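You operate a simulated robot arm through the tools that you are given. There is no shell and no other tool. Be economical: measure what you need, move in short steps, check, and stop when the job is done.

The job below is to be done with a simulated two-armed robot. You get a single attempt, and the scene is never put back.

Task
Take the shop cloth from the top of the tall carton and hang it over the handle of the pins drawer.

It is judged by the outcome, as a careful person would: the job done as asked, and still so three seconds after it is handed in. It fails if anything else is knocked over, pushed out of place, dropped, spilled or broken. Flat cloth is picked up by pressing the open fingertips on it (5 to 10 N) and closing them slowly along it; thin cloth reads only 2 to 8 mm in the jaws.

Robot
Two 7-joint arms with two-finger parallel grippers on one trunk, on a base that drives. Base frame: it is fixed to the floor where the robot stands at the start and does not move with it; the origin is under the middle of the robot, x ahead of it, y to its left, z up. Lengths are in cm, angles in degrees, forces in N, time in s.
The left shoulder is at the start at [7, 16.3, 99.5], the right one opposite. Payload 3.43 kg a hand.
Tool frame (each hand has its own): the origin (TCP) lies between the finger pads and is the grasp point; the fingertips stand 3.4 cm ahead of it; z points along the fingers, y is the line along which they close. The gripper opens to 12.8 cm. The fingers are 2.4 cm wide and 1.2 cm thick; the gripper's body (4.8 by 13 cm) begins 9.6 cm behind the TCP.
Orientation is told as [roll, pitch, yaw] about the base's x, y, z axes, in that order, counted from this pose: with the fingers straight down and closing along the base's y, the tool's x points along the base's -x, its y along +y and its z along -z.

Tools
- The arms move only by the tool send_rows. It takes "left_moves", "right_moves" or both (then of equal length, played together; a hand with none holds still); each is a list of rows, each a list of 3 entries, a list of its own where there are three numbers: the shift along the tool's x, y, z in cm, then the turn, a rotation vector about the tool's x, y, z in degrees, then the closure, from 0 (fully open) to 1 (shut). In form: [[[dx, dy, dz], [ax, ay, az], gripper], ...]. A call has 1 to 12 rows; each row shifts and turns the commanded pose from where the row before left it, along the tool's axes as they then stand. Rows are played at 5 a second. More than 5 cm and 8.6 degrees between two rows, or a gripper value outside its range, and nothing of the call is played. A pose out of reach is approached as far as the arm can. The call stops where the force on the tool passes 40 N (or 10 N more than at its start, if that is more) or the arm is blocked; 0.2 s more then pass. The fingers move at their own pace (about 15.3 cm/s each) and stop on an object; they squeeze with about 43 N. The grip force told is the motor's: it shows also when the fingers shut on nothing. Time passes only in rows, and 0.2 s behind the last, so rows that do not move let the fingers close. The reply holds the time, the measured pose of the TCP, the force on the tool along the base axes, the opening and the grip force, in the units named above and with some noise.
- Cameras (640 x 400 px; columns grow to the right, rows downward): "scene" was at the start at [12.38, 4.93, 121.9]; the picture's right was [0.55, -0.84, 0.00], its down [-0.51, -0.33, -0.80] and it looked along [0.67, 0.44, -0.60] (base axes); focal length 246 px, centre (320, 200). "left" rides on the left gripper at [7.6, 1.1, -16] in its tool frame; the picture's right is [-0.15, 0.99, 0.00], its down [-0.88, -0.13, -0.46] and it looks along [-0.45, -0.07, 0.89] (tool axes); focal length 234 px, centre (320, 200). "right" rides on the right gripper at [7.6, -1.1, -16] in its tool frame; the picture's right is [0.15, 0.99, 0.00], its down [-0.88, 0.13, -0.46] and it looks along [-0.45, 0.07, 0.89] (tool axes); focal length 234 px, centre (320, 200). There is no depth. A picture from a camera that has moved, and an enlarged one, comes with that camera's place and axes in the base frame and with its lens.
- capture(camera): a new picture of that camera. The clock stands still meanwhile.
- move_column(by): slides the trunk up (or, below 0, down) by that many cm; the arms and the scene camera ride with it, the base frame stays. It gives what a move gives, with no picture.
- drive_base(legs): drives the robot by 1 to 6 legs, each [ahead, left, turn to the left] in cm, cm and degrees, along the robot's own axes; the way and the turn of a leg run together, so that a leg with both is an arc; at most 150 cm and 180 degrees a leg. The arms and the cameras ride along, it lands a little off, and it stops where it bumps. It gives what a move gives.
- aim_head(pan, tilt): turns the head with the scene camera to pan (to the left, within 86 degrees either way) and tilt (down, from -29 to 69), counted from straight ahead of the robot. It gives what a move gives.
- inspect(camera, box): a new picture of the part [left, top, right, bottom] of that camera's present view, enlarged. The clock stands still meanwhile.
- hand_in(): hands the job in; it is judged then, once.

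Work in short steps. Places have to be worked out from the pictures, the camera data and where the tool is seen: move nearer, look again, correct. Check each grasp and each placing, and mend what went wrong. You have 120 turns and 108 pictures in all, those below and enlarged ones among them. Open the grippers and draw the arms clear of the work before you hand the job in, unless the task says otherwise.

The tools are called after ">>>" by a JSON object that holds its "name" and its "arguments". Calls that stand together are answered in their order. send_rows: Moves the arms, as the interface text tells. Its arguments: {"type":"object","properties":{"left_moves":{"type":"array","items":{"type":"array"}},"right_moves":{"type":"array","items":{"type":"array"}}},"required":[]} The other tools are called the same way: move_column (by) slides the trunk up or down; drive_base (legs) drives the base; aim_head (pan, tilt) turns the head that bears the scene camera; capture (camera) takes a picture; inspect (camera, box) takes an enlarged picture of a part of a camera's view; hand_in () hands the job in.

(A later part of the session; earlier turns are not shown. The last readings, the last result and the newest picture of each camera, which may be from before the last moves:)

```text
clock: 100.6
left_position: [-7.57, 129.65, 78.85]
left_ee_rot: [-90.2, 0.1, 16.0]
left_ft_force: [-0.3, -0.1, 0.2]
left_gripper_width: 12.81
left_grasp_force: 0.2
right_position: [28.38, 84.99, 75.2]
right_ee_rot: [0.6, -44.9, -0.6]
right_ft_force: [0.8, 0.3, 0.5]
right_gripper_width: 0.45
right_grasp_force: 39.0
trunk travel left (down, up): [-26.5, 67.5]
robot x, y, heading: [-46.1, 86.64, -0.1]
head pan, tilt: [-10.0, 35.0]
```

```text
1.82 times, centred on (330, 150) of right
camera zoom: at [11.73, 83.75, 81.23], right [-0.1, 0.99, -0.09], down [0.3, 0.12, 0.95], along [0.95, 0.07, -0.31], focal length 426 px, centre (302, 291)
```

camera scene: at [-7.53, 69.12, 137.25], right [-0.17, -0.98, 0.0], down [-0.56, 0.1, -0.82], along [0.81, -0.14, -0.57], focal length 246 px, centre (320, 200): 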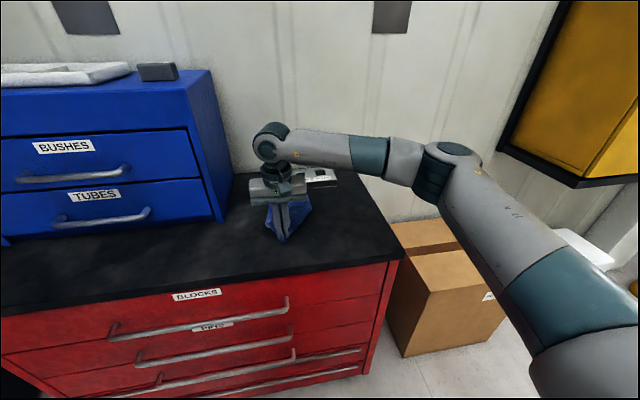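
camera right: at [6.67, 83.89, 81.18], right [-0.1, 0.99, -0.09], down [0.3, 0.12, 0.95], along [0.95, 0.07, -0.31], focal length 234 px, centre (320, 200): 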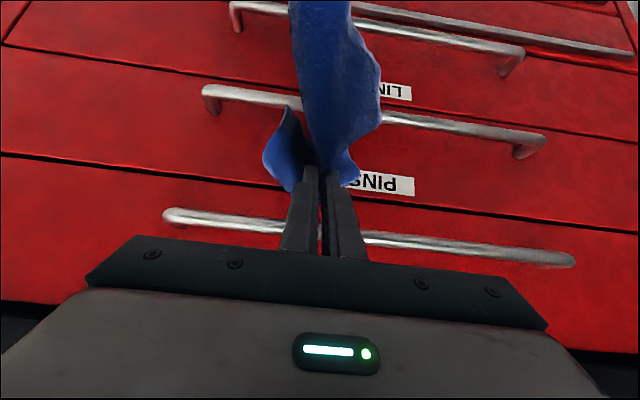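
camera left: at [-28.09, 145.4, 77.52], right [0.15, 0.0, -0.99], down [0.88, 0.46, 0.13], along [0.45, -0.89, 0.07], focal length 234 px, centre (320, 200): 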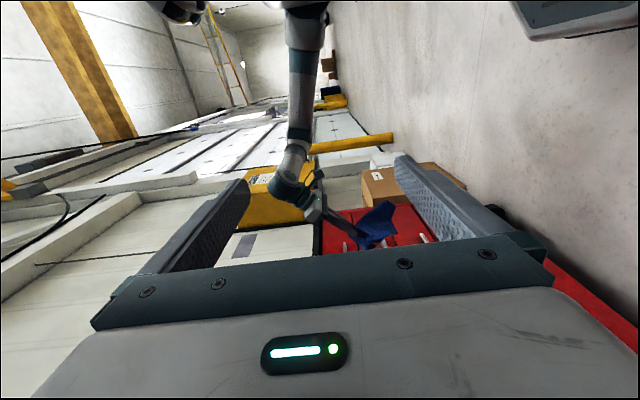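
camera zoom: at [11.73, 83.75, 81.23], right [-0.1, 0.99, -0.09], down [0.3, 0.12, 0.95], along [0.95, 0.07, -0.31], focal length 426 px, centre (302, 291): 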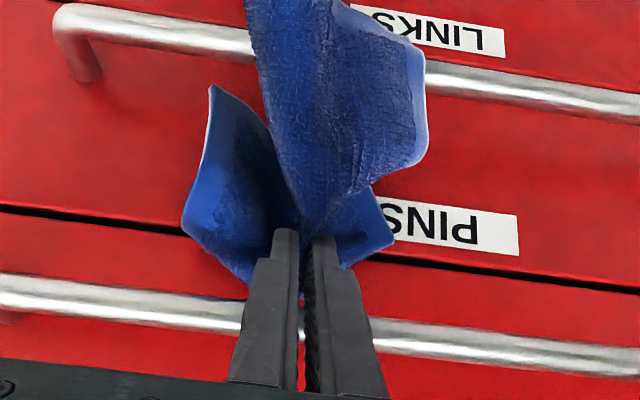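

The short flap is over/behind the PINS bar (its bottom z≈65) and the long tail is in front. Lower straight down 5 cm and check.

>>> {"name": "send_rows", "arguments": {"right_moves": [[[0.71, 0, 0.71], [0, 0, 0], 1], [[0.71, 0, 0.71], [0, 0, 0], 1], [[0.71, 0, 0.71], [0, 0, 0], 1], [[0.71, 0, 0.71], [0, 0, 0], 1], [[0.71, 0, 0.71], [0, 0, 0], 1], [[0, 0, 0], [0, 0, 0], 1]]}}

>>> {"name": "inspect", "arguments": {"camera": "left", "box": [270, 125, 430, 245]}}

>>> {"name": "inspect", "arguments": {"camera": "right", "box": [180, 40, 480, 260]}}

```text
clock: 102.0
left_position: [-7.6, 129.62, 78.96]
left_ee_rot: [-90.2, 0.1, 16.1]
left_ft_force: [-0.1, -0.1, -0.8]
left_gripper_width: 12.8
left_grasp_force: 0.1
right_position: [28.08, 85.1, 70.18]
right_ee_rot: [0.8, -44.8, -0.6]
right_ft_force: [-0.6, -0.4, -0.3]
right_gripper_width: 0.47
right_grasp_force: 38.4
trunk travel left (down, up): [-26.5, 67.5]
robot x, y, heading: [-45.78, 86.62, -0.2]
head pan, tilt: [-10.0, 35.0]
```

```text
3.33 times, centred on (350, 185) of left
camera zoom: at [-19.27, 142.74, 77.63], right [0.14, 0.04, -0.99], down [0.72, 0.68, 0.13], along [0.68, -0.73, 0.07], focal length 781 px, centre (220, 250)
```

zoom: 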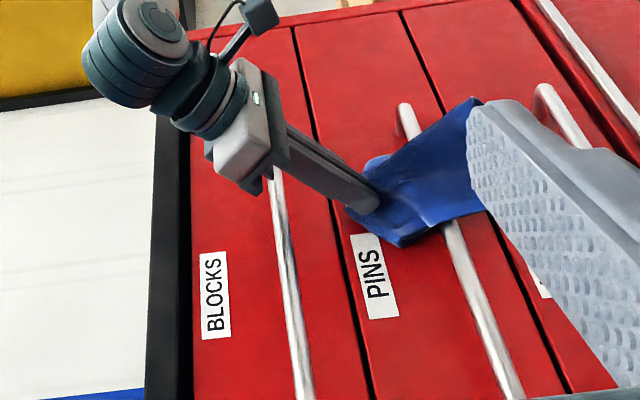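

```text
1.82 times, centred on (330, 150) of right
camera zoom: at [11.66, 83.83, 76.24], right [-0.1, 0.99, -0.09], down [0.3, 0.12, 0.95], along [0.95, 0.07, -0.31], focal length 426 px, centre (302, 291)
```

zoom: 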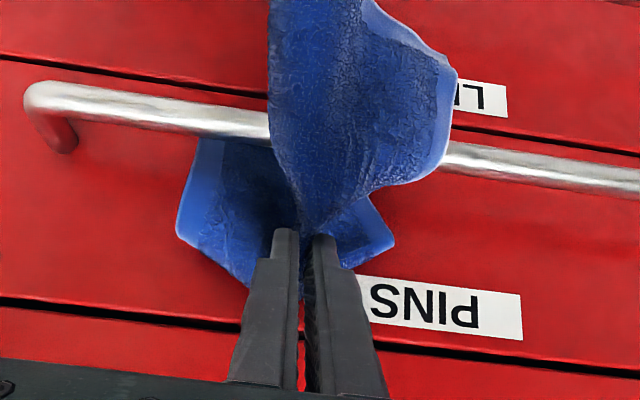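

The rear flap is going behind the bar, the front tail in front. Lower 3.5 cm more.

>>> {"name": "send_rows", "arguments": {"right_moves": [[[0.71, 0, 0.71], [0, 0, 0], 1], [[0.71, 0, 0.71], [0, 0, 0], 1], [[0.5, 0, 0.5], [0, 0, 0], 1], [[0.4, 0, 0.4], [0, 0, 0], 1], [[0, 0, 0], [0, 0, 0], 1]]}}

>>> {"name": "inspect", "arguments": {"camera": "left", "box": [270, 125, 430, 245]}}

>>> {"name": "inspect", "arguments": {"camera": "right", "box": [180, 40, 480, 260]}}

```text
clock: 103.2
left_position: [-7.61, 129.66, 78.87]
left_ee_rot: [-90.2, 0.1, 15.9]
left_ft_force: [-0.5, -0.7, 0.2]
left_gripper_width: 12.82
left_grasp_force: 0.1
right_position: [28.22, 85.29, 66.97]
right_ee_rot: [0.7, -44.9, -0.4]
right_ft_force: [-0.5, -0.8, 1.4]
right_gripper_width: 0.48
right_grasp_force: 38.6
trunk travel left (down, up): [-26.5, 67.5]
robot x, y, heading: [-45.88, 86.9, 0.2]
head pan, tilt: [-10.0, 35.0]
```

```text
3.33 times, centred on (350, 185) of left
camera zoom: at [-19.28, 142.74, 77.64], right [0.14, 0.04, -0.99], down [0.72, 0.68, 0.13], along [0.68, -0.73, 0.07], focal length 781 px, centre (220, 250)
```

zoom: 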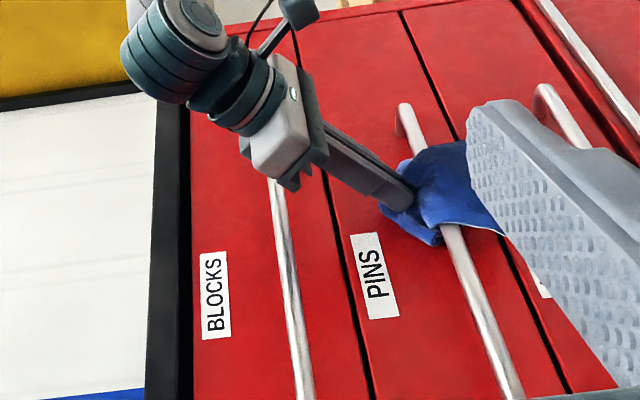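

```text
1.82 times, centred on (330, 150) of right
camera zoom: at [11.64, 84.01, 73.04], right [-0.1, 0.99, -0.09], down [0.3, 0.12, 0.95], along [0.95, 0.07, -0.31], focal length 426 px, centre (302, 291)
```

zoom: 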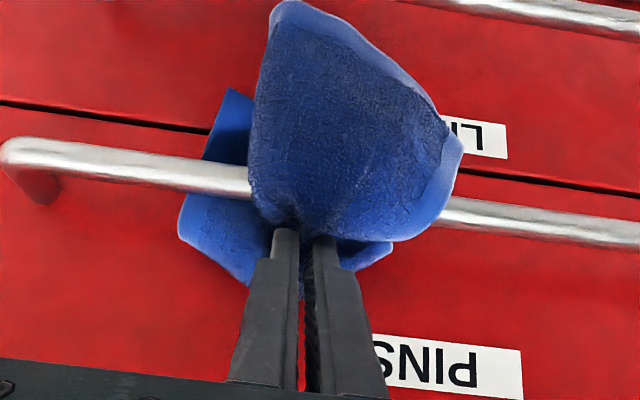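

Cloth straddles the bar: rear flap visible below and behind it, front tail draped in front. Lower slightly more, then open slowly.

>>> {"name": "send_rows", "arguments": {"right_moves": [[[0.35, 0, 0.35], [0, 0, 0], 1], [[0.3, 0, 0.3], [0, 0, 0], 1], [[0, 0, 0], [0, 0, 0], 1], [[0, 0, 0], [0, 0, 0], 0.95], [[0, 0, 0], [0, 0, 0], 0.9], [[0, 0, 0], [0, 0, 0], 0.85], [[0, 0, 0], [0, 0, 0], 0.8], [[0, 0, 0], [0, 0, 0], 0.75], [[0, 0, 0], [0, 0, 0], 0.75]]}}

>>> {"name": "inspect", "arguments": {"camera": "left", "box": [270, 125, 430, 245]}}

>>> {"name": "inspect", "arguments": {"camera": "right", "box": [180, 40, 480, 260]}}

```text
clock: 105.2
left_position: [-7.57, 129.62, 78.94]
left_ee_rot: [-90.1, 0.1, 16.0]
left_ft_force: [0.0, -0.1, -0.3]
left_gripper_width: 12.77
left_grasp_force: 0.1
right_position: [28.14, 85.36, 65.87]
right_ee_rot: [0.6, -44.8, -0.4]
right_ft_force: [-2.4, 0.9, 2.0]
right_gripper_width: 3.1
right_grasp_force: 0.1
trunk travel left (down, up): [-26.5, 67.5]
robot x, y, heading: [-46.01, 86.88, 0.2]
head pan, tilt: [-10.0, 35.0]
```

```text
3.33 times, centred on (350, 185) of left
camera zoom: at [-19.31, 142.74, 77.63], right [0.14, 0.04, -0.99], down [0.72, 0.68, 0.13], along [0.68, -0.73, 0.07], focal length 781 px, centre (220, 250)
```

zoom: 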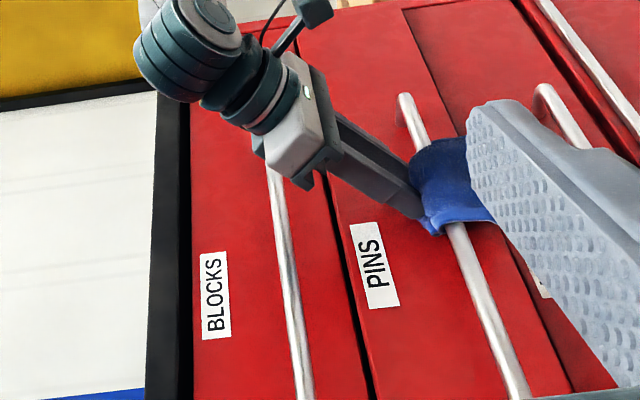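

```text
1.82 times, centred on (330, 150) of right
camera zoom: at [11.59, 84.08, 71.93], right [-0.1, 0.99, -0.1], down [0.3, 0.12, 0.94], along [0.95, 0.07, -0.31], focal length 426 px, centre (302, 291)
```

zoom: 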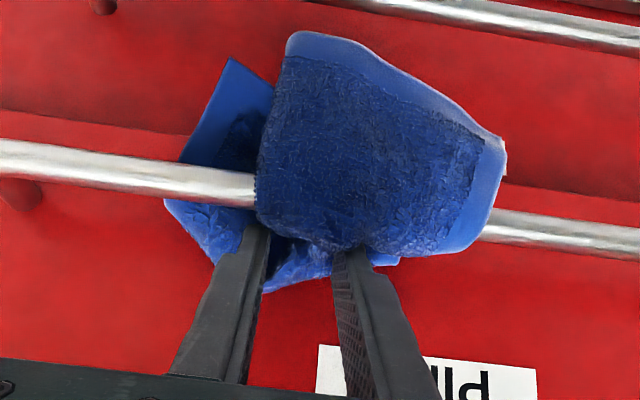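

The cloth now rests on the bar. Open a bit more and withdraw along the finger axis.

>>> {"name": "send_rows", "arguments": {"right_moves": [[[0, 0, 0], [0, 0, 0], 0.65], [[0, 0, 0], [0, 0, 0], 0.55], [[0, 0, -0.7], [0, 0, 0], 0.55], [[0, 0, -0.7], [0, 0, 0], 0.55], [[0, 0, -1], [0, 0, 0], 0.55], [[0, 0, -1.5], [0, 0, 0], 0.55], [[0, 0, -2], [0, 0, 0], 0.55], [[0, 0, -2.5], [0, 0, 0], 0.55], [[0, 0, 0], [0, 0, 0], 0.55]]}}

>>> {"name": "capture", "arguments": {"camera": "right"}}

>>> {"name": "inspect", "arguments": {"camera": "left", "box": [270, 125, 430, 245]}}

```text
clock: 107.2
left_position: [-7.5, 129.54, 78.81]
left_ee_rot: [-90.2, 0.1, 16.1]
left_ft_force: [0.0, -0.3, 0.6]
left_gripper_width: 12.81
left_grasp_force: 0.0
right_position: [22.07, 85.3, 71.94]
right_ee_rot: [0.7, -44.9, -0.4]
right_ft_force: [-0.1, 0.0, 0.2]
right_gripper_width: 5.76
right_grasp_force: 0.1
trunk travel left (down, up): [-26.5, 67.5]
robot x, y, heading: [-45.66, 87.04, 0.2]
head pan, tilt: [-10.0, 35.0]
```

```text
36 pictures are left
camera right: at [5.6, 84.04, 77.83], right [-0.1, 0.99, -0.09], down [0.3, 0.12, 0.95], along [0.95, 0.07, -0.31], focal length 234 px, centre (320, 200)
```

right: 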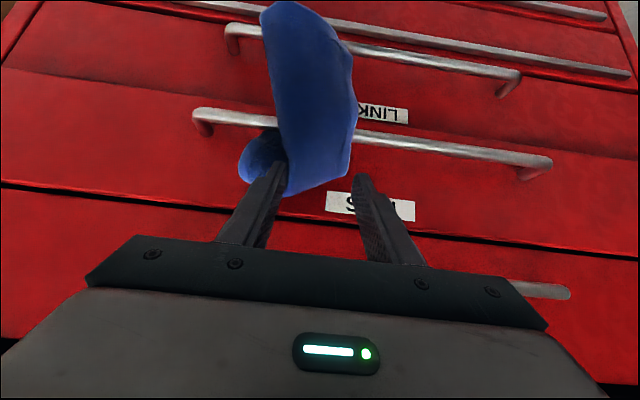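

```text
3.33 times, centred on (350, 185) of left
camera zoom: at [-19.27, 142.74, 77.63], right [0.14, 0.04, -0.99], down [0.72, 0.68, 0.13], along [0.68, -0.73, 0.07], focal length 781 px, centre (220, 250)
```

zoom: 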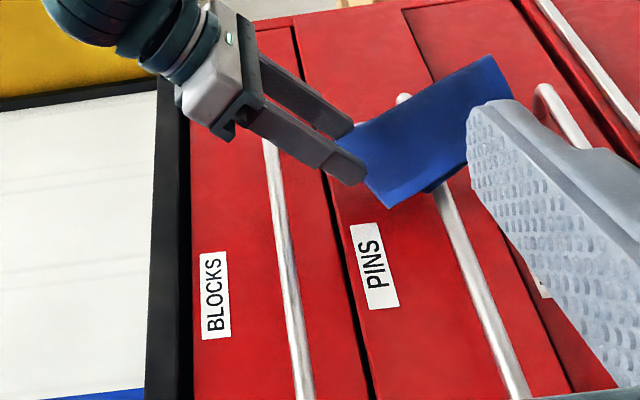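

Cloth seems to have followed one finger somewhat. Inspect more closely before moving.

>>> {"name": "inspect", "arguments": {"camera": "right", "box": [180, 60, 440, 250]}}

>>> {"name": "inspect", "arguments": {"camera": "left", "box": [320, 125, 400, 185]}}

```text
2.11 times, centred on (310, 155) of right
camera zoom: at [5.6, 84.04, 77.83], right [-0.1, 0.99, -0.09], down [0.3, 0.12, 0.95], along [0.95, 0.07, -0.31], focal length 493 px, centre (341, 295)
```

zoom: 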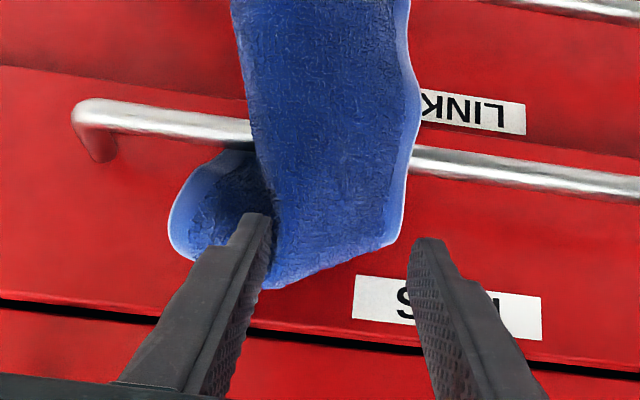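

```text
6.67 times, centred on (360, 155) of left
camera zoom: at [-19.27, 142.74, 77.63], right [0.14, 0.04, -0.99], down [0.72, 0.68, 0.13], along [0.68, -0.73, 0.07], focal length 1561 px, centre (53, 500)
```

zoom: 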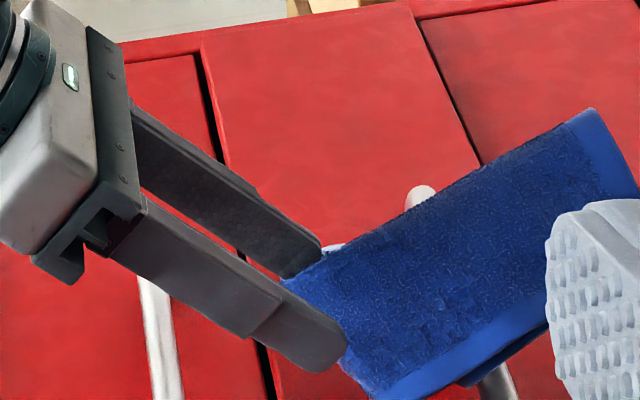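

The rear part of the cloth is draped over the top of the −y finger. I'll re-close to secure it here and see how it hangs, then redo the release with a steeper hand.

>>> {"name": "send_rows", "arguments": {"right_moves": [[[0, 0, 0], [0, 0, 0], 0.65], [[0, 0, 0], [0, 0, 0], 0.75], [[0, 0, 0], [0, 0, 0], 0.85], [[0, 0, 0], [0, 0, 0], 0.95], [[0, 0, 0], [0, 0, 0], 1], [[0, 0, 0], [0, 0, 0], 1]]}}

>>> {"name": "inspect", "arguments": {"camera": "right", "box": [180, 0, 480, 250]}}

>>> {"name": "inspect", "arguments": {"camera": "left", "box": [310, 115, 430, 205]}}

```text
clock: 108.6
left_position: [-7.47, 129.67, 78.98]
left_ee_rot: [-90.2, 0.0, 16.1]
left_ft_force: [0.3, 1.0, 0.2]
left_gripper_width: 12.83
left_grasp_force: 0.1
right_position: [22.19, 85.38, 71.72]
right_ee_rot: [0.6, -44.8, -0.5]
right_ft_force: [1.0, 0.3, -0.4]
right_gripper_width: 0.37
right_grasp_force: 38.3
trunk travel left (down, up): [-26.5, 67.5]
robot x, y, heading: [-45.9, 86.67, 0.2]
head pan, tilt: [-10.0, 35.0]
```

```text
1.60 times, centred on (330, 125) of right
camera zoom: at [5.62, 84.05, 77.81], right [-0.1, 0.99, -0.09], down [0.3, 0.12, 0.95], along [0.95, 0.07, -0.31], focal length 375 px, centre (304, 320)
```

zoom: 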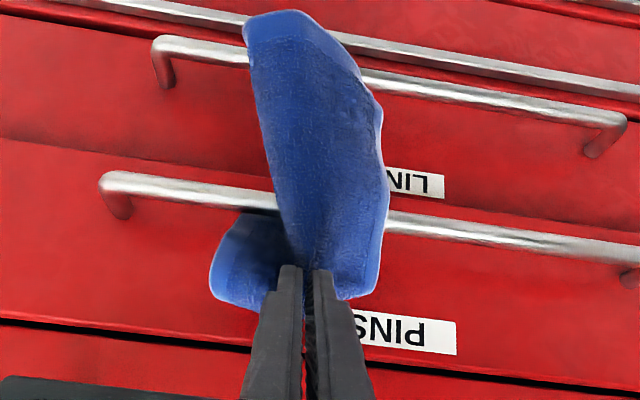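

```text
4.44 times, centred on (370, 160) of left
camera zoom: at [-19.27, 142.74, 77.63], right [0.14, 0.04, -0.99], down [0.72, 0.68, 0.13], along [0.68, -0.73, 0.07], focal length 1041 px, centre (98, 378)
```

zoom: 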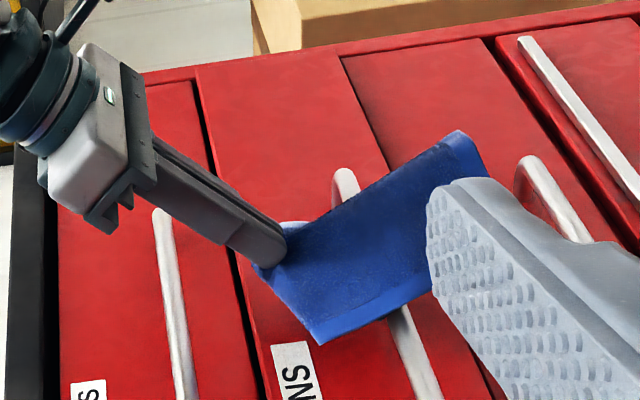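

Held again, but the rear flap is now too short, so I'll re-lay the cloth on the cabinet top and re-pinch it more centrally, then release with a steeper hand. Back out, raise, straighten.

>>> {"name": "drive_base", "arguments": {"legs": [[-14, 0, 0]]}}

>>> {"name": "move_column", "arguments": {"by": 44}}

>>> {"name": "send_rows", "arguments": {"right_moves": [[[0, 0, 0], [0, 7.5, 0], 1], [[0, 0, 0], [0, 7.5, 0], 1], [[0, 0, 0], [0, 7.5, 0], 1], [[0, 0, 0], [0, 7.5, 0], 1], [[0, 0, 0], [0, 7.5, 0], 1], [[0, 0, 0], [0, 7.5, 0], 1], [[0, 0, 0], [0, 0, 0], 1]]}}

>>> {"name": "aim_head", "arguments": {"pan": 0, "tilt": 35}}

>>> {"name": "capture", "arguments": {"camera": "scene"}}

```text
clock: 109.9
left_position: [-21.69, 129.59, 78.86]
left_ee_rot: [-90.2, 0.1, 15.9]
left_ft_force: [-0.3, 1.0, 0.4]
left_gripper_width: 12.81
left_grasp_force: 0.0
right_position: [8.24, 85.42, 71.83]
right_ee_rot: [0.7, -44.9, -0.4]
right_ft_force: [-0.7, 0.9, 0.3]
right_gripper_width: 0.38
right_grasp_force: 38.1
trunk travel left (down, up): [-26.5, 67.5]
robot x, y, heading: [-59.79, 86.37, -0.3]
head pan, tilt: [-10.0, 35.0]
```

```text
refused: 44 is not a number from -40 to 40
```

```text
clock: 111.5
left_position: [-21.46, 129.58, 78.95]
left_ee_rot: [-90.2, 0.1, 16.0]
left_ft_force: [0.2, 1.0, -0.9]
left_gripper_width: 12.79
left_grasp_force: 0.0
right_position: [8.27, 85.34, 71.62]
right_ee_rot: [0.5, 0.2, 0.0]
right_ft_force: [-0.3, 0.7, -0.5]
right_gripper_width: 0.38
right_grasp_force: 38.2
trunk travel left (down, up): [-26.5, 67.5]
robot x, y, heading: [-60.03, 86.87, 0.0]
head pan, tilt: [-10.0, 35.0]
```

```text
clock: 112.3
left_position: [-21.56, 129.63, 78.84]
left_ee_rot: [-90.1, 0.1, 16.0]
left_ft_force: [1.2, 0.5, -0.4]
left_gripper_width: 12.8
left_grasp_force: 0.0
right_position: [8.14, 85.4, 71.73]
right_ee_rot: [0.5, 0.1, 0.1]
right_ft_force: [0.7, -0.4, 0.4]
right_gripper_width: 0.33
right_grasp_force: 38.4
trunk travel left (down, up): [-26.5, 67.5]
robot x, y, heading: [-59.66, 86.52, 0.3]
head pan, tilt: [0.0, 35.0]
```

```text
30 pictures are left
camera scene: at [-45.9, 86.93, 101.24], right [0.0, -1.0, 0.0], down [-0.57, 0.0, -0.82], along [0.82, 0.0, -0.57], focal length 246 px, centre (320, 200)
```

scene: 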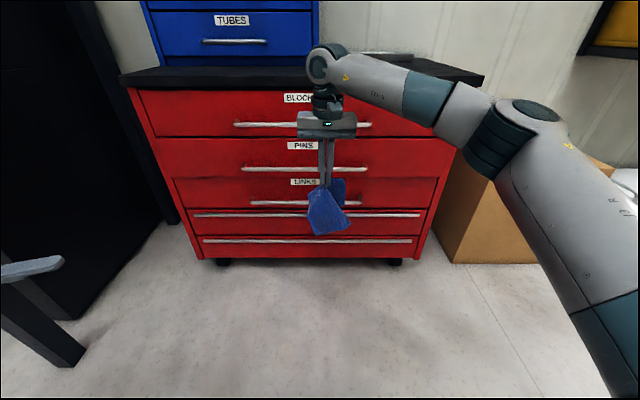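

Zoom on the PINS drawer to check whether it's been pulled slightly open.

>>> {"name": "inspect", "arguments": {"camera": "scene", "box": [120, 80, 320, 240]}}

```text
2.50 times, centred on (220, 160) of scene
camera zoom: at [-45.9, 86.93, 101.24], right [0.0, -1.0, 0.0], down [-0.57, 0.0, -0.82], along [0.82, 0.0, -0.57], focal length 615 px, centre (570, 300)
```

zoom: 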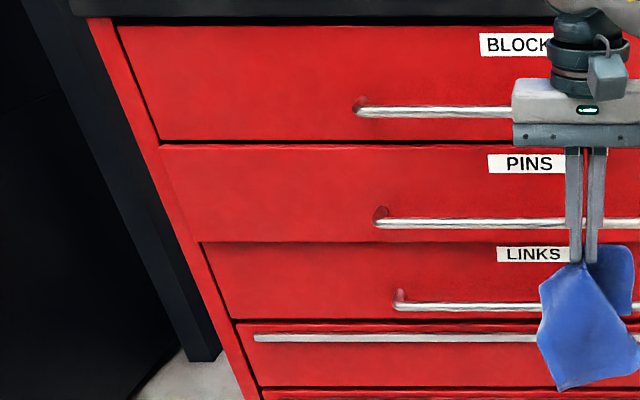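

The PINS drawer is out by about 1–2 cm; I'll push it shut at the end. First re-lay the cloth: raise 40 and drive over the top again.

>>> {"name": "move_column", "arguments": {"by": 40}}

>>> {"name": "send_rows", "arguments": {"right_moves": [[[0, 0, -4], [0, 0, 0], 1], [[0, 0, 0], [0, 0, 0], 1]]}}

>>> {"name": "drive_base", "arguments": {"legs": [[0, -17, 0], [39, 0, 0]]}}

>>> {"name": "capture", "arguments": {"camera": "right"}}

```text
clock: 116.1
left_position: [-21.5, 129.57, 118.76]
left_ee_rot: [-90.1, 0.0, 16.1]
left_ft_force: [0.3, -0.5, -0.1]
left_gripper_width: 12.82
left_grasp_force: 0.0
right_position: [8.24, 85.55, 111.6]
right_ee_rot: [0.6, 0.0, 0.0]
right_ft_force: [0.2, 0.7, -0.4]
right_gripper_width: 0.36
right_grasp_force: 37.9
trunk travel left (down, up): [-66.5, 27.5]
robot x, y, heading: [-60.02, 86.68, -0.1]
head pan, tilt: [0.0, 35.0]
```

```text
clock: 116.7
left_position: [-21.34, 129.5, 118.88]
left_ee_rot: [-90.2, 0.1, 15.9]
left_ft_force: [0.3, -0.1, -0.8]
left_gripper_width: 12.8
left_grasp_force: 0.1
right_position: [8.19, 85.22, 115.66]
right_ee_rot: [0.5, 0.2, 0.1]
right_ft_force: [0.3, 0.1, -0.5]
right_gripper_width: 0.39
right_grasp_force: 38.1
trunk travel left (down, up): [-66.5, 27.5]
robot x, y, heading: [-59.84, 86.99, -0.2]
head pan, tilt: [0.0, 35.0]
```

```text
clock: 120.2
left_position: [15.93, 112.75, 118.81]
left_ee_rot: [-90.3, 0.1, 16.4]
left_ft_force: [0.0, -0.1, 0.0]
left_gripper_width: 12.78
left_grasp_force: 0.1
right_position: [45.92, 68.64, 115.86]
right_ee_rot: [0.5, 0.1, 0.4]
right_ft_force: [-0.2, 0.3, -0.8]
right_gripper_width: 0.33
right_grasp_force: 38.2
trunk travel left (down, up): [-66.5, 27.5]
robot x, y, heading: [-22.21, 70.01, 0.5]
head pan, tilt: [0.0, 35.0]
```

```text
28 pictures are left
camera right: at [38.43, 67.2, 131.85], right [-0.15, 0.99, 0.01], down [0.88, 0.13, 0.46], along [0.45, 0.08, -0.89], focal length 234 px, centre (320, 200)
```

right: 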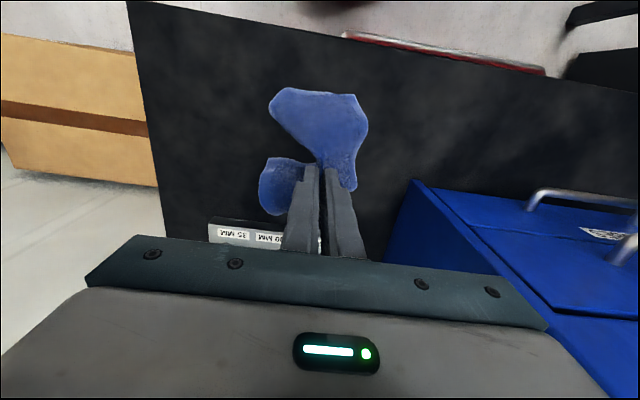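

Long tail is on the robot side; lay it by lowering while moving forward.

>>> {"name": "send_rows", "arguments": {"right_moves": [[[0, 0, 3], [0, 0, 0], 1], [[0, 0, 3], [0, 0, 0], 1], [[-0.9, 0, 1.4], [0, 0, 0], 1], [[-0.9, 0, 1.4], [0, 0, 0], 1], [[-0.9, 0, 1.4], [0, 0, 0], 1], [[-1, 0, 1.4], [0, 0, 0], 1], [[-1, 0, 1.4], [0, 0, 0], 1], [[-1, 0, 1.4], [0, 0, 0], 1], [[-1, 0, 1.4], [0, 0, 0], 1], [[-1, 0, 1.4], [0, 0, 0], 1], [[-1, 0, 1.4], [0, 0, 0], 1], [[-1, 0, 1.4], [0, 0, 0], 1]]}}

>>> {"name": "send_rows", "arguments": {"right_moves": [[[-0.5, 0, 0.9], [0, 0, 0], 1], [[0, 0, 0.3], [0, 0, 0], 1], [[0, 0, 0], [0, 0, 0], 1]]}}

>>> {"name": "inspect", "arguments": {"camera": "scene", "box": [220, 120, 420, 280]}}

```text
clock: 122.8
left_position: [16.02, 112.87, 118.87]
left_ee_rot: [-90.2, 0.1, 16.5]
left_ft_force: [0.3, -0.4, 0.8]
left_gripper_width: 12.81
left_grasp_force: 0.1
right_position: [55.82, 68.79, 95.55]
right_ee_rot: [0.5, 0.1, 0.4]
right_ft_force: [-1.3, 0.7, -0.1]
right_gripper_width: 0.37
right_grasp_force: 38.4
trunk travel left (down, up): [-66.5, 27.5]
robot x, y, heading: [-22.07, 69.56, 0.1]
head pan, tilt: [0.0, 35.0]
```

```text
clock: 123.6
left_position: [15.78, 112.81, 118.91]
left_ee_rot: [-90.2, 0.1, 16.4]
left_ft_force: [0.1, 0.3, 0.2]
left_gripper_width: 12.79
left_grasp_force: 0.1
right_position: [55.98, 68.78, 94.82]
right_ee_rot: [0.5, -0.1, 0.4]
right_ft_force: [0.3, -3.1, 15.6]
right_gripper_width: 0.34
right_grasp_force: 38.0
trunk travel left (down, up): [-66.5, 27.5]
robot x, y, heading: [-22.51, 69.27, 0.4]
head pan, tilt: [0.0, 35.0]
```

```text
2.50 times, centred on (320, 200) of scene
camera zoom: at [-8.37, 69.93, 141.28], right [0.01, -1.0, 0.0], down [-0.57, 0.0, -0.82], along [0.82, 0.01, -0.57], focal length 615 px, centre (320, 200)
```

zoom: 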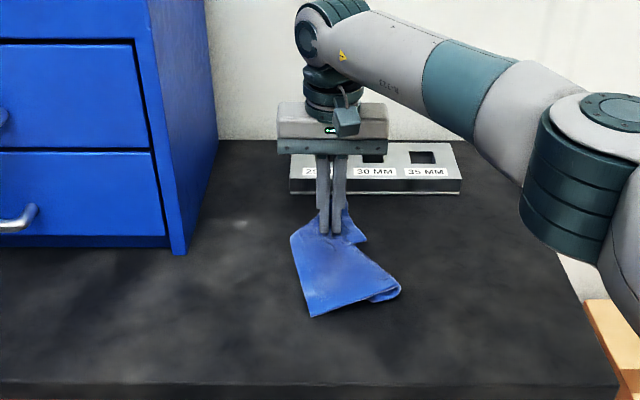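

Laid nicely. Release and lift.

>>> {"name": "send_rows", "arguments": {"right_moves": [[[0, 0, -0.3], [0, 0, 0], 1], [[0, 0, 0], [0, 0, 0], 0.9], [[0, 0, 0], [0, 0, 0], 0.8], [[0, 0, 0], [0, 0, 0], 0.7], [[0, 0, -1], [0, 0, 0], 0.6], [[0, 0, -3], [0, 0, 0], 0.5], [[0, 0, -4], [0, 0, 0], 0.3], [[4, 0, -1], [0, 0, 0], 0.3], [[3, 0, 0], [0, 0, 0], 0.3], [[0, 0, 0], [0, 0, 0], 0.3]]}}

>>> {"name": "inspect", "arguments": {"camera": "scene", "box": [220, 120, 420, 280]}}

>>> {"name": "capture", "arguments": {"camera": "right"}}

```text
clock: 125.8
left_position: [15.97, 112.79, 118.89]
left_ee_rot: [-90.2, 0.1, 16.4]
left_ft_force: [0.3, 0.1, -0.3]
left_gripper_width: 12.81
left_grasp_force: 0.0
right_position: [49.06, 68.8, 103.81]
right_ee_rot: [0.4, 0.1, 0.3]
right_ft_force: [0.4, 0.1, 0.0]
right_gripper_width: 8.95
right_grasp_force: 0.1
trunk travel left (down, up): [-66.5, 27.5]
robot x, y, heading: [-22.37, 69.32, 0.4]
head pan, tilt: [0.0, 35.0]
```

```text
2.50 times, centred on (320, 200) of scene
camera zoom: at [-8.11, 70.0, 141.23], right [0.01, -1.0, 0.0], down [-0.57, 0.0, -0.82], along [0.82, 0.01, -0.57], focal length 615 px, centre (320, 200)
```

zoom: 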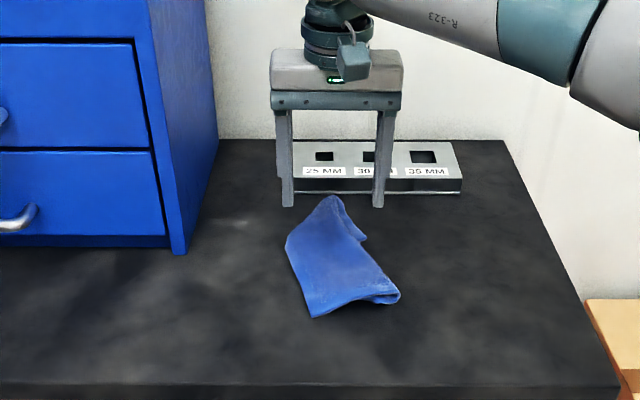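

```text
25 pictures are left
camera right: at [41.59, 67.38, 120.01], right [-0.15, 0.99, 0.01], down [0.88, 0.13, 0.46], along [0.45, 0.08, -0.89], focal length 234 px, centre (320, 200)
```

right: 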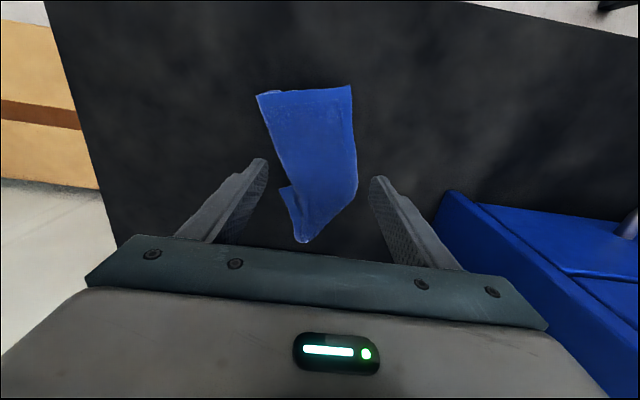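

Cloth lies as a strip x≈42.6–64, ~10 wide. Pinch at (55, 70), leaving ~9 cm for the rear and ~12 for the front.

>>> {"name": "send_rows", "arguments": {"right_moves": [[[-3, 0.5, 1], [0, 0, 0], 0.42], [[-3, 0.5, 1.5], [0, 0, 0], 0.42], [[0, 0, 2], [0, 0, -6], 0.42], [[0, 0, 2], [0, 0, 0], 0.42], [[0, 0, 1.5], [0, 0, 0], 0.42], [[0, 0, 0.6], [0, 0, 0], 0.42], [[0, 0, 0.3], [0, 0, 0], 0.42], [[0, 0, 0], [0, 0, 0], 0.42]]}}

>>> {"name": "capture", "arguments": {"camera": "right"}}

```text
clock: 127.6
left_position: [15.98, 112.82, 118.98]
left_ee_rot: [-90.2, 0.1, 16.4]
left_ft_force: [0.6, -0.2, -0.4]
left_gripper_width: 12.78
left_grasp_force: 0.0
right_position: [55.04, 69.8, 94.83]
right_ee_rot: [0.5, 0.0, 6.3]
right_ft_force: [-0.8, -0.7, 1.0]
right_gripper_width: 7.44
right_grasp_force: 0.1
trunk travel left (down, up): [-66.5, 27.5]
robot x, y, heading: [-22.42, 69.74, 0.5]
head pan, tilt: [0.0, 35.0]
```

```text
24 pictures are left
camera right: at [47.77, 67.61, 110.99], right [-0.26, 0.97, 0.01], down [0.86, 0.22, 0.46], along [0.44, 0.12, -0.89], focal length 234 px, centre (320, 200)
```

right: 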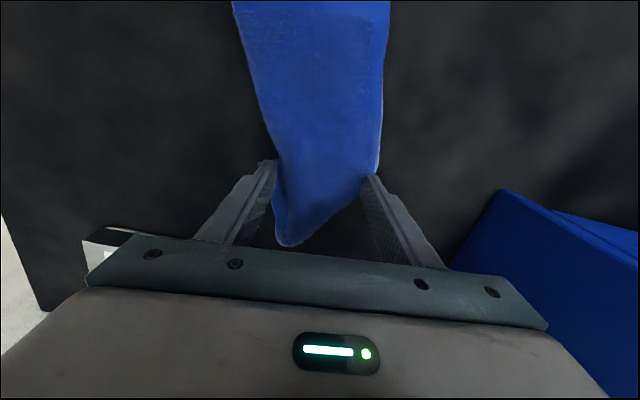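

Well placed; narrow the opening so both tips land on cloth, then press.

>>> {"name": "send_rows", "arguments": {"right_moves": [[[0, 0, 0], [0, 0, 0], 0.58], [[0, 0, 0], [0, 0, 0], 0.58], [[0, 0, 0.25], [0, 0, 0], 0.58], [[0, 0, 0.2], [0, 0, 0], 0.58], [[0, 0, 0.15], [0, 0, 0], 0.58], [[0, 0, 0], [0, 0, 0], 0.58]]}}

```text
clock: 129.0
left_position: [15.92, 112.78, 118.86]
left_ee_rot: [-90.2, 0.1, 16.5]
left_ft_force: [0.4, 0.1, 0.5]
left_gripper_width: 12.82
left_grasp_force: 0.1
right_position: [55.03, 69.79, 94.29]
right_ee_rot: [0.5, 0.0, 6.3]
right_ft_force: [-0.5, -0.3, 0.0]
right_gripper_width: 5.37
right_grasp_force: 0.0
trunk travel left (down, up): [-66.5, 27.5]
robot x, y, heading: [-21.95, 70.07, 0.4]
head pan, tilt: [0.0, 35.0]
```

>>> {"name": "send_rows", "arguments": {"right_moves": [[[0, 0, 0.2], [0, 0, 0], 0.58], [[0, 0, 0.2], [0, 0, 0], 0.58], [[0, 0, 0], [0, 0, 0], 0.58]]}}

```text
clock: 129.8
left_position: [15.95, 112.86, 118.98]
left_ee_rot: [-90.3, 0.1, 16.4]
left_ft_force: [0.1, 0.1, -0.6]
left_gripper_width: 12.84
left_grasp_force: 0.1
right_position: [54.98, 69.73, 93.83]
right_ee_rot: [0.4, -0.1, 6.2]
right_ft_force: [2.5, -0.7, 8.6]
right_gripper_width: 5.32
right_grasp_force: 0.0
trunk travel left (down, up): [-66.5, 27.5]
robot x, y, heading: [-21.91, 69.76, 0.4]
head pan, tilt: [0.0, 35.0]
```

8.6 N contact. Close slowly and lift.

>>> {"name": "send_rows", "arguments": {"right_moves": [[[0, 0, 0], [0, 0, 0], 0.63], [[0, 0, 0], [0, 0, 0], 0.68], [[0, 0, 0], [0, 0, 0], 0.73], [[0, 0, 0], [0, 0, 0], 0.78], [[0, 0, 0], [0, 0, 0], 0.83], [[0, 0, 0], [0, 0, 0], 0.88], [[0, 0, 0], [0, 0, 0], 0.94], [[0, 0, 0], [0, 0, 0], 1], [[0, 0, 0], [0, 0, 0], 1], [[0, 0, 0], [0, 0, 0], 1]]}}

>>> {"name": "send_rows", "arguments": {"right_moves": [[[0, 0, -1.5], [0, 0, 0], 1], [[0, 0, -3], [0, 0, 0], 1], [[0, 0, -4], [0, 0, 0], 1], [[0, 0, -4.5], [0, 0, 0], 1], [[0, 0, -4.5], [0, 0, 0], 1], [[3, 0, 0], [0, 0, 6.3], 1], [[0, 0, 0], [0, 0, 0], 1]]}}

>>> {"name": "inspect", "arguments": {"camera": "scene", "box": [220, 60, 420, 220]}}

```text
clock: 132.0
left_position: [15.9, 112.86, 118.96]
left_ee_rot: [-90.2, 0.0, 16.4]
left_ft_force: [0.4, 0.2, -0.4]
left_gripper_width: 12.8
left_grasp_force: 0.1
right_position: [54.94, 69.92, 94.01]
right_ee_rot: [0.5, 0.0, 6.5]
right_ft_force: [-0.2, 3.7, 7.1]
right_gripper_width: 1.15
right_grasp_force: 43.0
trunk travel left (down, up): [-66.5, 27.5]
robot x, y, heading: [-22.14, 69.5, 0.3]
head pan, tilt: [0.0, 35.0]
```

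```text
clock: 133.6
left_position: [15.95, 112.99, 118.85]
left_ee_rot: [-90.2, 0.1, 16.3]
left_ft_force: [0.6, -0.1, -0.5]
left_gripper_width: 12.79
left_grasp_force: 0.0
right_position: [52.18, 69.47, 111.48]
right_ee_rot: [0.4, 0.1, 0.0]
right_ft_force: [-0.2, 0.3, -0.2]
right_gripper_width: 1.08
right_grasp_force: 43.7
trunk travel left (down, up): [-66.5, 27.5]
robot x, y, heading: [-22.23, 69.84, 0.6]
head pan, tilt: [0.0, 35.0]
```

```text
2.50 times, centred on (320, 140) of scene
camera zoom: at [-8.15, 70.13, 141.24], right [0.01, -1.0, 0.0], down [-0.57, -0.01, -0.82], along [0.82, 0.01, -0.57], focal length 615 px, centre (320, 350)
```

zoom: 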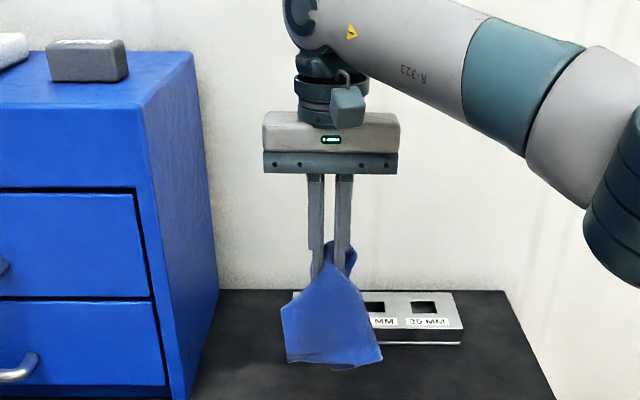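

Good symmetrical grip (two layers). Back out, shift in front of the handle, pitch 50°, and lower.

>>> {"name": "drive_base", "arguments": {"legs": [[-36, 0, 0], [0, 16, 0]]}}

>>> {"name": "send_rows", "arguments": {"right_moves": [[[0, 0, 0], [0, -8.3, 0], 1], [[0, 0, 0], [0, -8.3, 0], 1], [[0, 0, 0], [0, -8.3, 0], 1], [[0, 0, 0], [0, -8.3, 0], 1], [[0, 0, 0], [0, -8.3, 0], 1], [[0, 0, 0], [0, -8.3, 0], 1], [[0, 0, 0], [0, 0, 0], 1]]}}

>>> {"name": "move_column", "arguments": {"by": -35}}

>>> {"name": "inspect", "arguments": {"camera": "left", "box": [240, 100, 440, 250]}}

>>> {"name": "capture", "arguments": {"camera": "right"}}

```text
clock: 136.9
left_position: [-19.84, 128.48, 118.94]
left_ee_rot: [-90.2, 0.2, 16.1]
left_ft_force: [0.7, -0.5, -0.1]
left_gripper_width: 12.79
left_grasp_force: 0.0
right_position: [16.29, 84.77, 111.5]
right_ee_rot: [0.5, 0.0, -0.2]
right_ft_force: [0.3, 0.0, 0.1]
right_gripper_width: 1.1
right_grasp_force: 42.9
trunk travel left (down, up): [-66.5, 27.5]
robot x, y, heading: [-58.1, 85.78, 0.2]
head pan, tilt: [0.0, 35.0]
```

```text
clock: 138.5
left_position: [-19.86, 128.48, 118.79]
left_ee_rot: [-90.2, 0.1, 16.0]
left_ft_force: [-1.1, 1.4, 0.5]
left_gripper_width: 12.8
left_grasp_force: 0.0
right_position: [16.17, 84.86, 111.42]
right_ee_rot: [0.9, -49.8, -0.9]
right_ft_force: [-0.5, 0.1, -0.1]
right_gripper_width: 1.09
right_grasp_force: 43.1
trunk travel left (down, up): [-66.5, 27.5]
robot x, y, heading: [-57.99, 85.56, -0.1]
head pan, tilt: [0.0, 35.0]
```

```text
clock: 141.9
left_position: [-19.87, 128.58, 83.85]
left_ee_rot: [-90.2, 0.1, 16.0]
left_ft_force: [0.7, 0.6, 0.6]
left_gripper_width: 12.81
left_grasp_force: 0.0
right_position: [16.2, 84.9, 76.58]
right_ee_rot: [0.8, -49.7, -0.9]
right_ft_force: [0.7, 0.6, 0.4]
right_gripper_width: 1.1
right_grasp_force: 43.1
trunk travel left (down, up): [-31.5, 62.5]
robot x, y, heading: [-58.0, 85.68, 0.3]
head pan, tilt: [0.0, 35.0]
```

```text
2.67 times, centred on (340, 175) of left
camera zoom: at [-31.62, 141.63, 82.65], right [0.14, 0.04, -0.99], down [0.72, 0.68, 0.13], along [0.68, -0.73, 0.07], focal length 624 px, centre (267, 267)
```

zoom: 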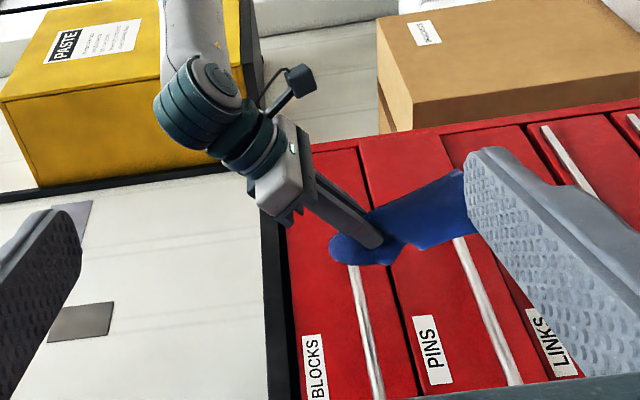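

```text
21 pictures are left
camera right: at [-0.77, 83.71, 81.15], right [-0.09, 0.99, -0.1], down [0.22, 0.12, 0.97], along [0.97, 0.06, -0.23], focal length 234 px, centre (320, 200)
```

right: 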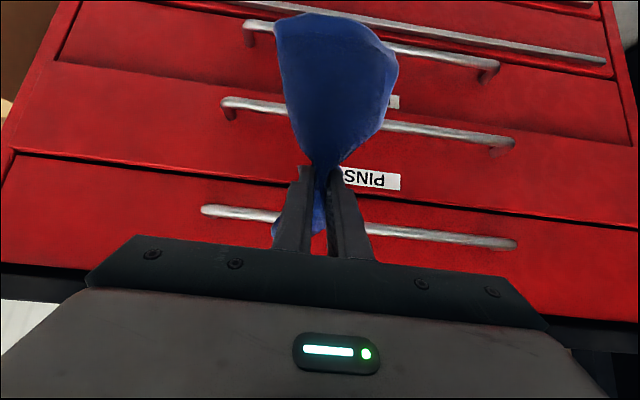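

The stiff rear flap is lying on top of the fingers at 50°. Reduce pitch to 30° so it falls to the drawer side.

>>> {"name": "send_rows", "arguments": {"right_moves": [[[0, 0, 0], [0, 8, 0], 1], [[0, 0, 0], [0, 8, 0], 1], [[0, 0, 0], [0, 4, 0], 1], [[0, 0, 0], [0, 0, 0], 1], [[0, 0, 0], [0, 0, 0], 1]]}}

>>> {"name": "inspect", "arguments": {"camera": "left", "box": [270, 125, 430, 245]}}

```text
clock: 143.1
left_position: [-19.86, 128.41, 83.97]
left_ee_rot: [-90.1, 0.1, 16.0]
left_ft_force: [1.2, 0.7, 0.1]
left_gripper_width: 12.78
left_grasp_force: 0.2
right_position: [16.35, 84.84, 76.37]
right_ee_rot: [0.6, -29.7, -0.6]
right_ft_force: [1.0, -0.9, -1.0]
right_gripper_width: 1.06
right_grasp_force: 43.3
trunk travel left (down, up): [-31.5, 62.5]
robot x, y, heading: [-58.06, 85.73, 0.0]
head pan, tilt: [0.0, 35.0]
```

```text
3.33 times, centred on (350, 185) of left
camera zoom: at [-31.61, 141.63, 82.64], right [0.14, 0.04, -0.99], down [0.72, 0.68, 0.13], along [0.68, -0.73, 0.07], focal length 781 px, centre (220, 250)
```

zoom: 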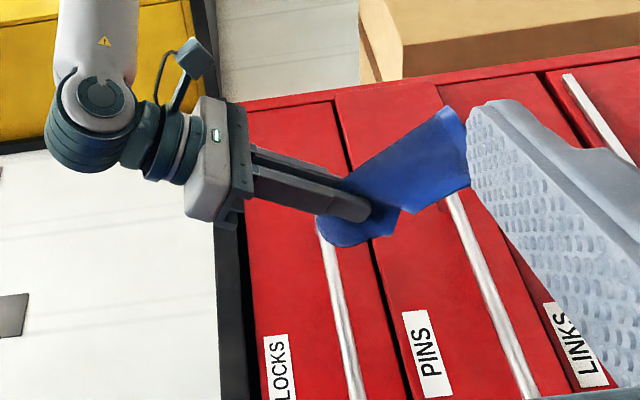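

Flap is partly down. Go back to vertical and re-pitch to only 28° to let it hang properly.

>>> {"name": "send_rows", "arguments": {"right_moves": [[[0, 0, 0], [0, 8.5, 0], 1], [[0, 0, 0], [0, 8.5, 0], 1], [[0, 0, 0], [0, 8.5, 0], 1], [[0, 0, 0], [0, 8.5, 0], 1], [[0, 0, -1.5], [0, 0, 0], 1], [[0, 0, 1.5], [0, 0, 0], 1], [[0, 0, 0], [0, 0, 0], 1], [[0, 0, 0], [0, -8, 0], 1], [[0, 0, 0], [0, -8, 0], 1], [[0, 0, 0], [0, -8, 0], 1], [[0, 0, 0], [0, -8, 0], 1], [[0, 0, 0], [0, 0, 0], 1]]}}

>>> {"name": "inspect", "arguments": {"camera": "left", "box": [270, 125, 430, 245]}}

```text
clock: 145.7
left_position: [-19.79, 128.53, 83.81]
left_ee_rot: [-90.3, 0.1, 16.0]
left_ft_force: [0.2, 0.4, -0.5]
left_gripper_width: 12.82
left_grasp_force: 0.0
right_position: [16.34, 84.89, 76.45]
right_ee_rot: [0.5, -27.8, -0.7]
right_ft_force: [0.5, 0.5, -0.3]
right_gripper_width: 1.09
right_grasp_force: 42.7
trunk travel left (down, up): [-31.5, 62.5]
robot x, y, heading: [-58.04, 85.76, -0.0]
head pan, tilt: [0.0, 35.0]
```

```text
3.33 times, centred on (350, 185) of left
camera zoom: at [-31.61, 141.63, 82.63], right [0.14, 0.04, -0.99], down [0.72, 0.68, 0.13], along [0.68, -0.73, 0.07], focal length 781 px, centre (220, 250)
```

zoom: 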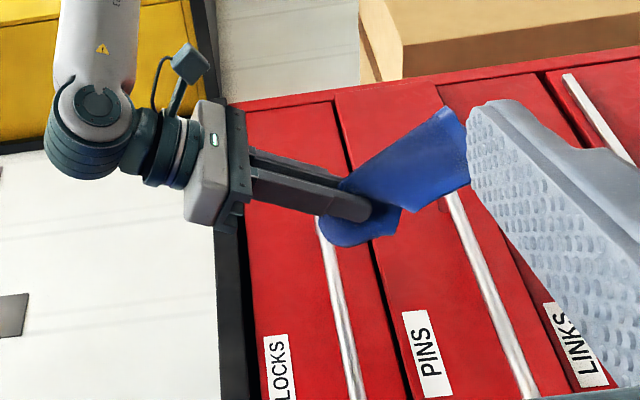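

Check from the wrist camera how the flap sits.

>>> {"name": "inspect", "arguments": {"camera": "right", "box": [200, 60, 440, 250]}}

```text
2.11 times, centred on (320, 155) of right
camera zoom: at [2.22, 83.64, 87.11], right [-0.12, 0.99, -0.06], down [0.57, 0.12, 0.81], along [0.81, 0.07, -0.58], focal length 493 px, centre (320, 295)
```

zoom: 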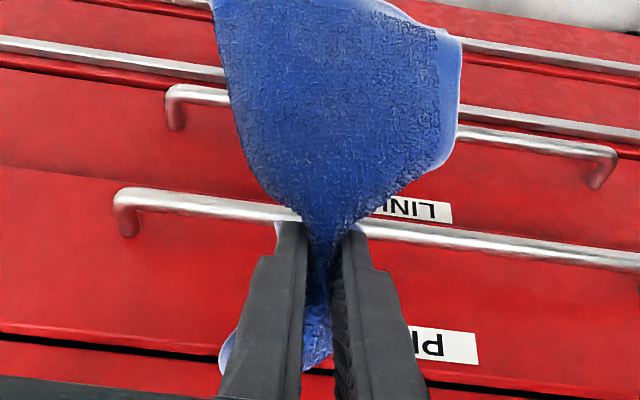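

The flap stands up on the drawer side of the fingers. I'll back off 18 cm and tilt the hand the other way so the flap falls free, then return to ~25°.

>>> {"name": "drive_base", "arguments": {"legs": [[-18, 0, 0]]}}

>>> {"name": "send_rows", "arguments": {"right_moves": [[[0, 0, 0], [0, 8.5, 0], 1], [[0, 0, 0], [0, 8.5, 0], 1], [[0, 0, 0], [0, 8.5, 0], 1], [[0, 0, 0], [0, 8.5, 0], 1], [[0, 0, 0], [0, 8.5, 0], 1], [[0, 0, 0], [0, 8.5, 0], 1], [[0, 0, 0], [0, 8.5, 0], 1], [[0, 0, -2], [0, 0, 0], 1], [[0, 0, 2], [0, 0, 0], 1], [[0, 0, 0], [0, 0, 0], 1]]}}

>>> {"name": "inspect", "arguments": {"camera": "left", "box": [270, 125, 430, 245]}}

```text
clock: 147.2
left_position: [-38.01, 128.69, 83.84]
left_ee_rot: [-90.2, -0.1, 16.2]
left_ft_force: [-1.0, 0.3, -0.3]
left_gripper_width: 12.81
left_grasp_force: 0.0
right_position: [-1.67, 85.07, 76.47]
right_ee_rot: [0.6, -27.8, -0.3]
right_ft_force: [-0.3, 1.4, 0.2]
right_gripper_width: 1.09
right_grasp_force: 43.2
trunk travel left (down, up): [-31.5, 62.5]
robot x, y, heading: [-76.14, 85.35, 0.4]
head pan, tilt: [0.0, 35.0]
```

```text
clock: 149.4
left_position: [-38.03, 128.52, 83.78]
left_ee_rot: [-90.2, 0.1, 16.3]
left_ft_force: [-0.5, 0.1, -0.1]
left_gripper_width: 12.82
left_grasp_force: 0.1
right_position: [-8.57, 83.87, 75.14]
right_ee_rot: [0.6, 26.1, 0.3]
right_ft_force: [-0.2, -0.3, 0.7]
right_gripper_width: 1.05
right_grasp_force: 43.2
right hand out of reach, approached as far as the arm can: row 5, 6, 7, 8
trunk travel left (down, up): [-31.5, 62.5]
robot x, y, heading: [-76.31, 85.78, 0.3]
head pan, tilt: [0.0, 35.0]
```

```text
3.33 times, centred on (350, 185) of left
camera zoom: at [-49.73, 141.69, 82.63], right [0.14, 0.04, -0.99], down [0.72, 0.68, 0.13], along [0.68, -0.73, 0.07], focal length 781 px, centre (220, 250)
```

zoom: 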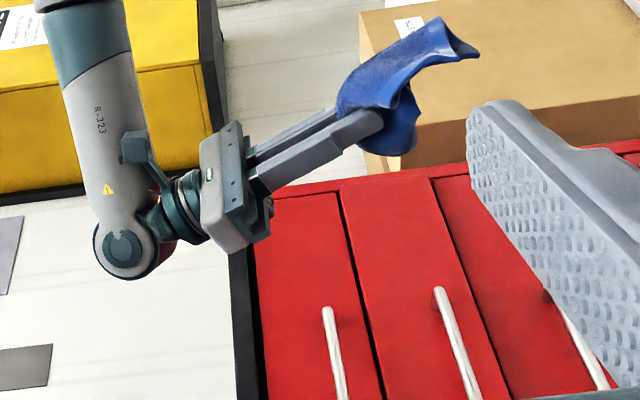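

The flap now hangs free. Return to ~25° pitch.

>>> {"name": "send_rows", "arguments": {"right_moves": [[[0, 0, 0], [0, -6, 0], 1], [[0, 0, 0], [0, -6, 0], 1], [[0, 0, 0], [0, -6, 0], 1], [[0, 0, 0], [0, -6, 0], 1], [[0, 0, 0], [0, -6, 0], 1], [[0, 0, 0], [0, -6, 0], 1], [[0, 0, 0], [0, -6, 0], 1], [[0, 0, 0], [0, -5, 0], 1], [[0, 0, 0], [0, -5, 0], 1], [[0, 0, 0], [0, 0, 0], 1]]}}

>>> {"name": "inspect", "arguments": {"camera": "left", "box": [270, 105, 430, 225]}}

```text
clock: 151.6
left_position: [-38.0, 128.53, 83.93]
left_ee_rot: [-90.2, 0.0, 16.3]
left_ft_force: [-0.3, 0.6, 0.0]
left_gripper_width: 12.79
left_grasp_force: 0.0
right_position: [-8.51, 84.02, 75.2]
right_ee_rot: [0.6, -26.0, -0.3]
right_ft_force: [0.3, 1.2, -0.1]
right_gripper_width: 1.09
right_grasp_force: 43.2
trunk travel left (down, up): [-31.5, 62.5]
robot x, y, heading: [-75.71, 86.0, 0.1]
head pan, tilt: [0.0, 35.0]
```

```text
3.33 times, centred on (350, 165) of left
camera zoom: at [-49.71, 141.67, 82.64], right [0.14, 0.04, -0.99], down [0.72, 0.68, 0.13], along [0.68, -0.73, 0.07], focal length 781 px, centre (220, 317)
```

zoom: 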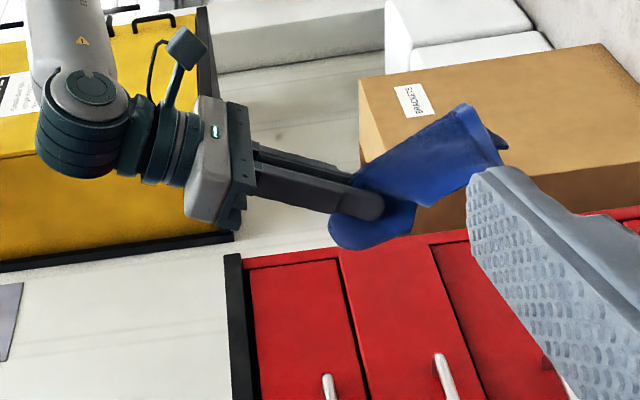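

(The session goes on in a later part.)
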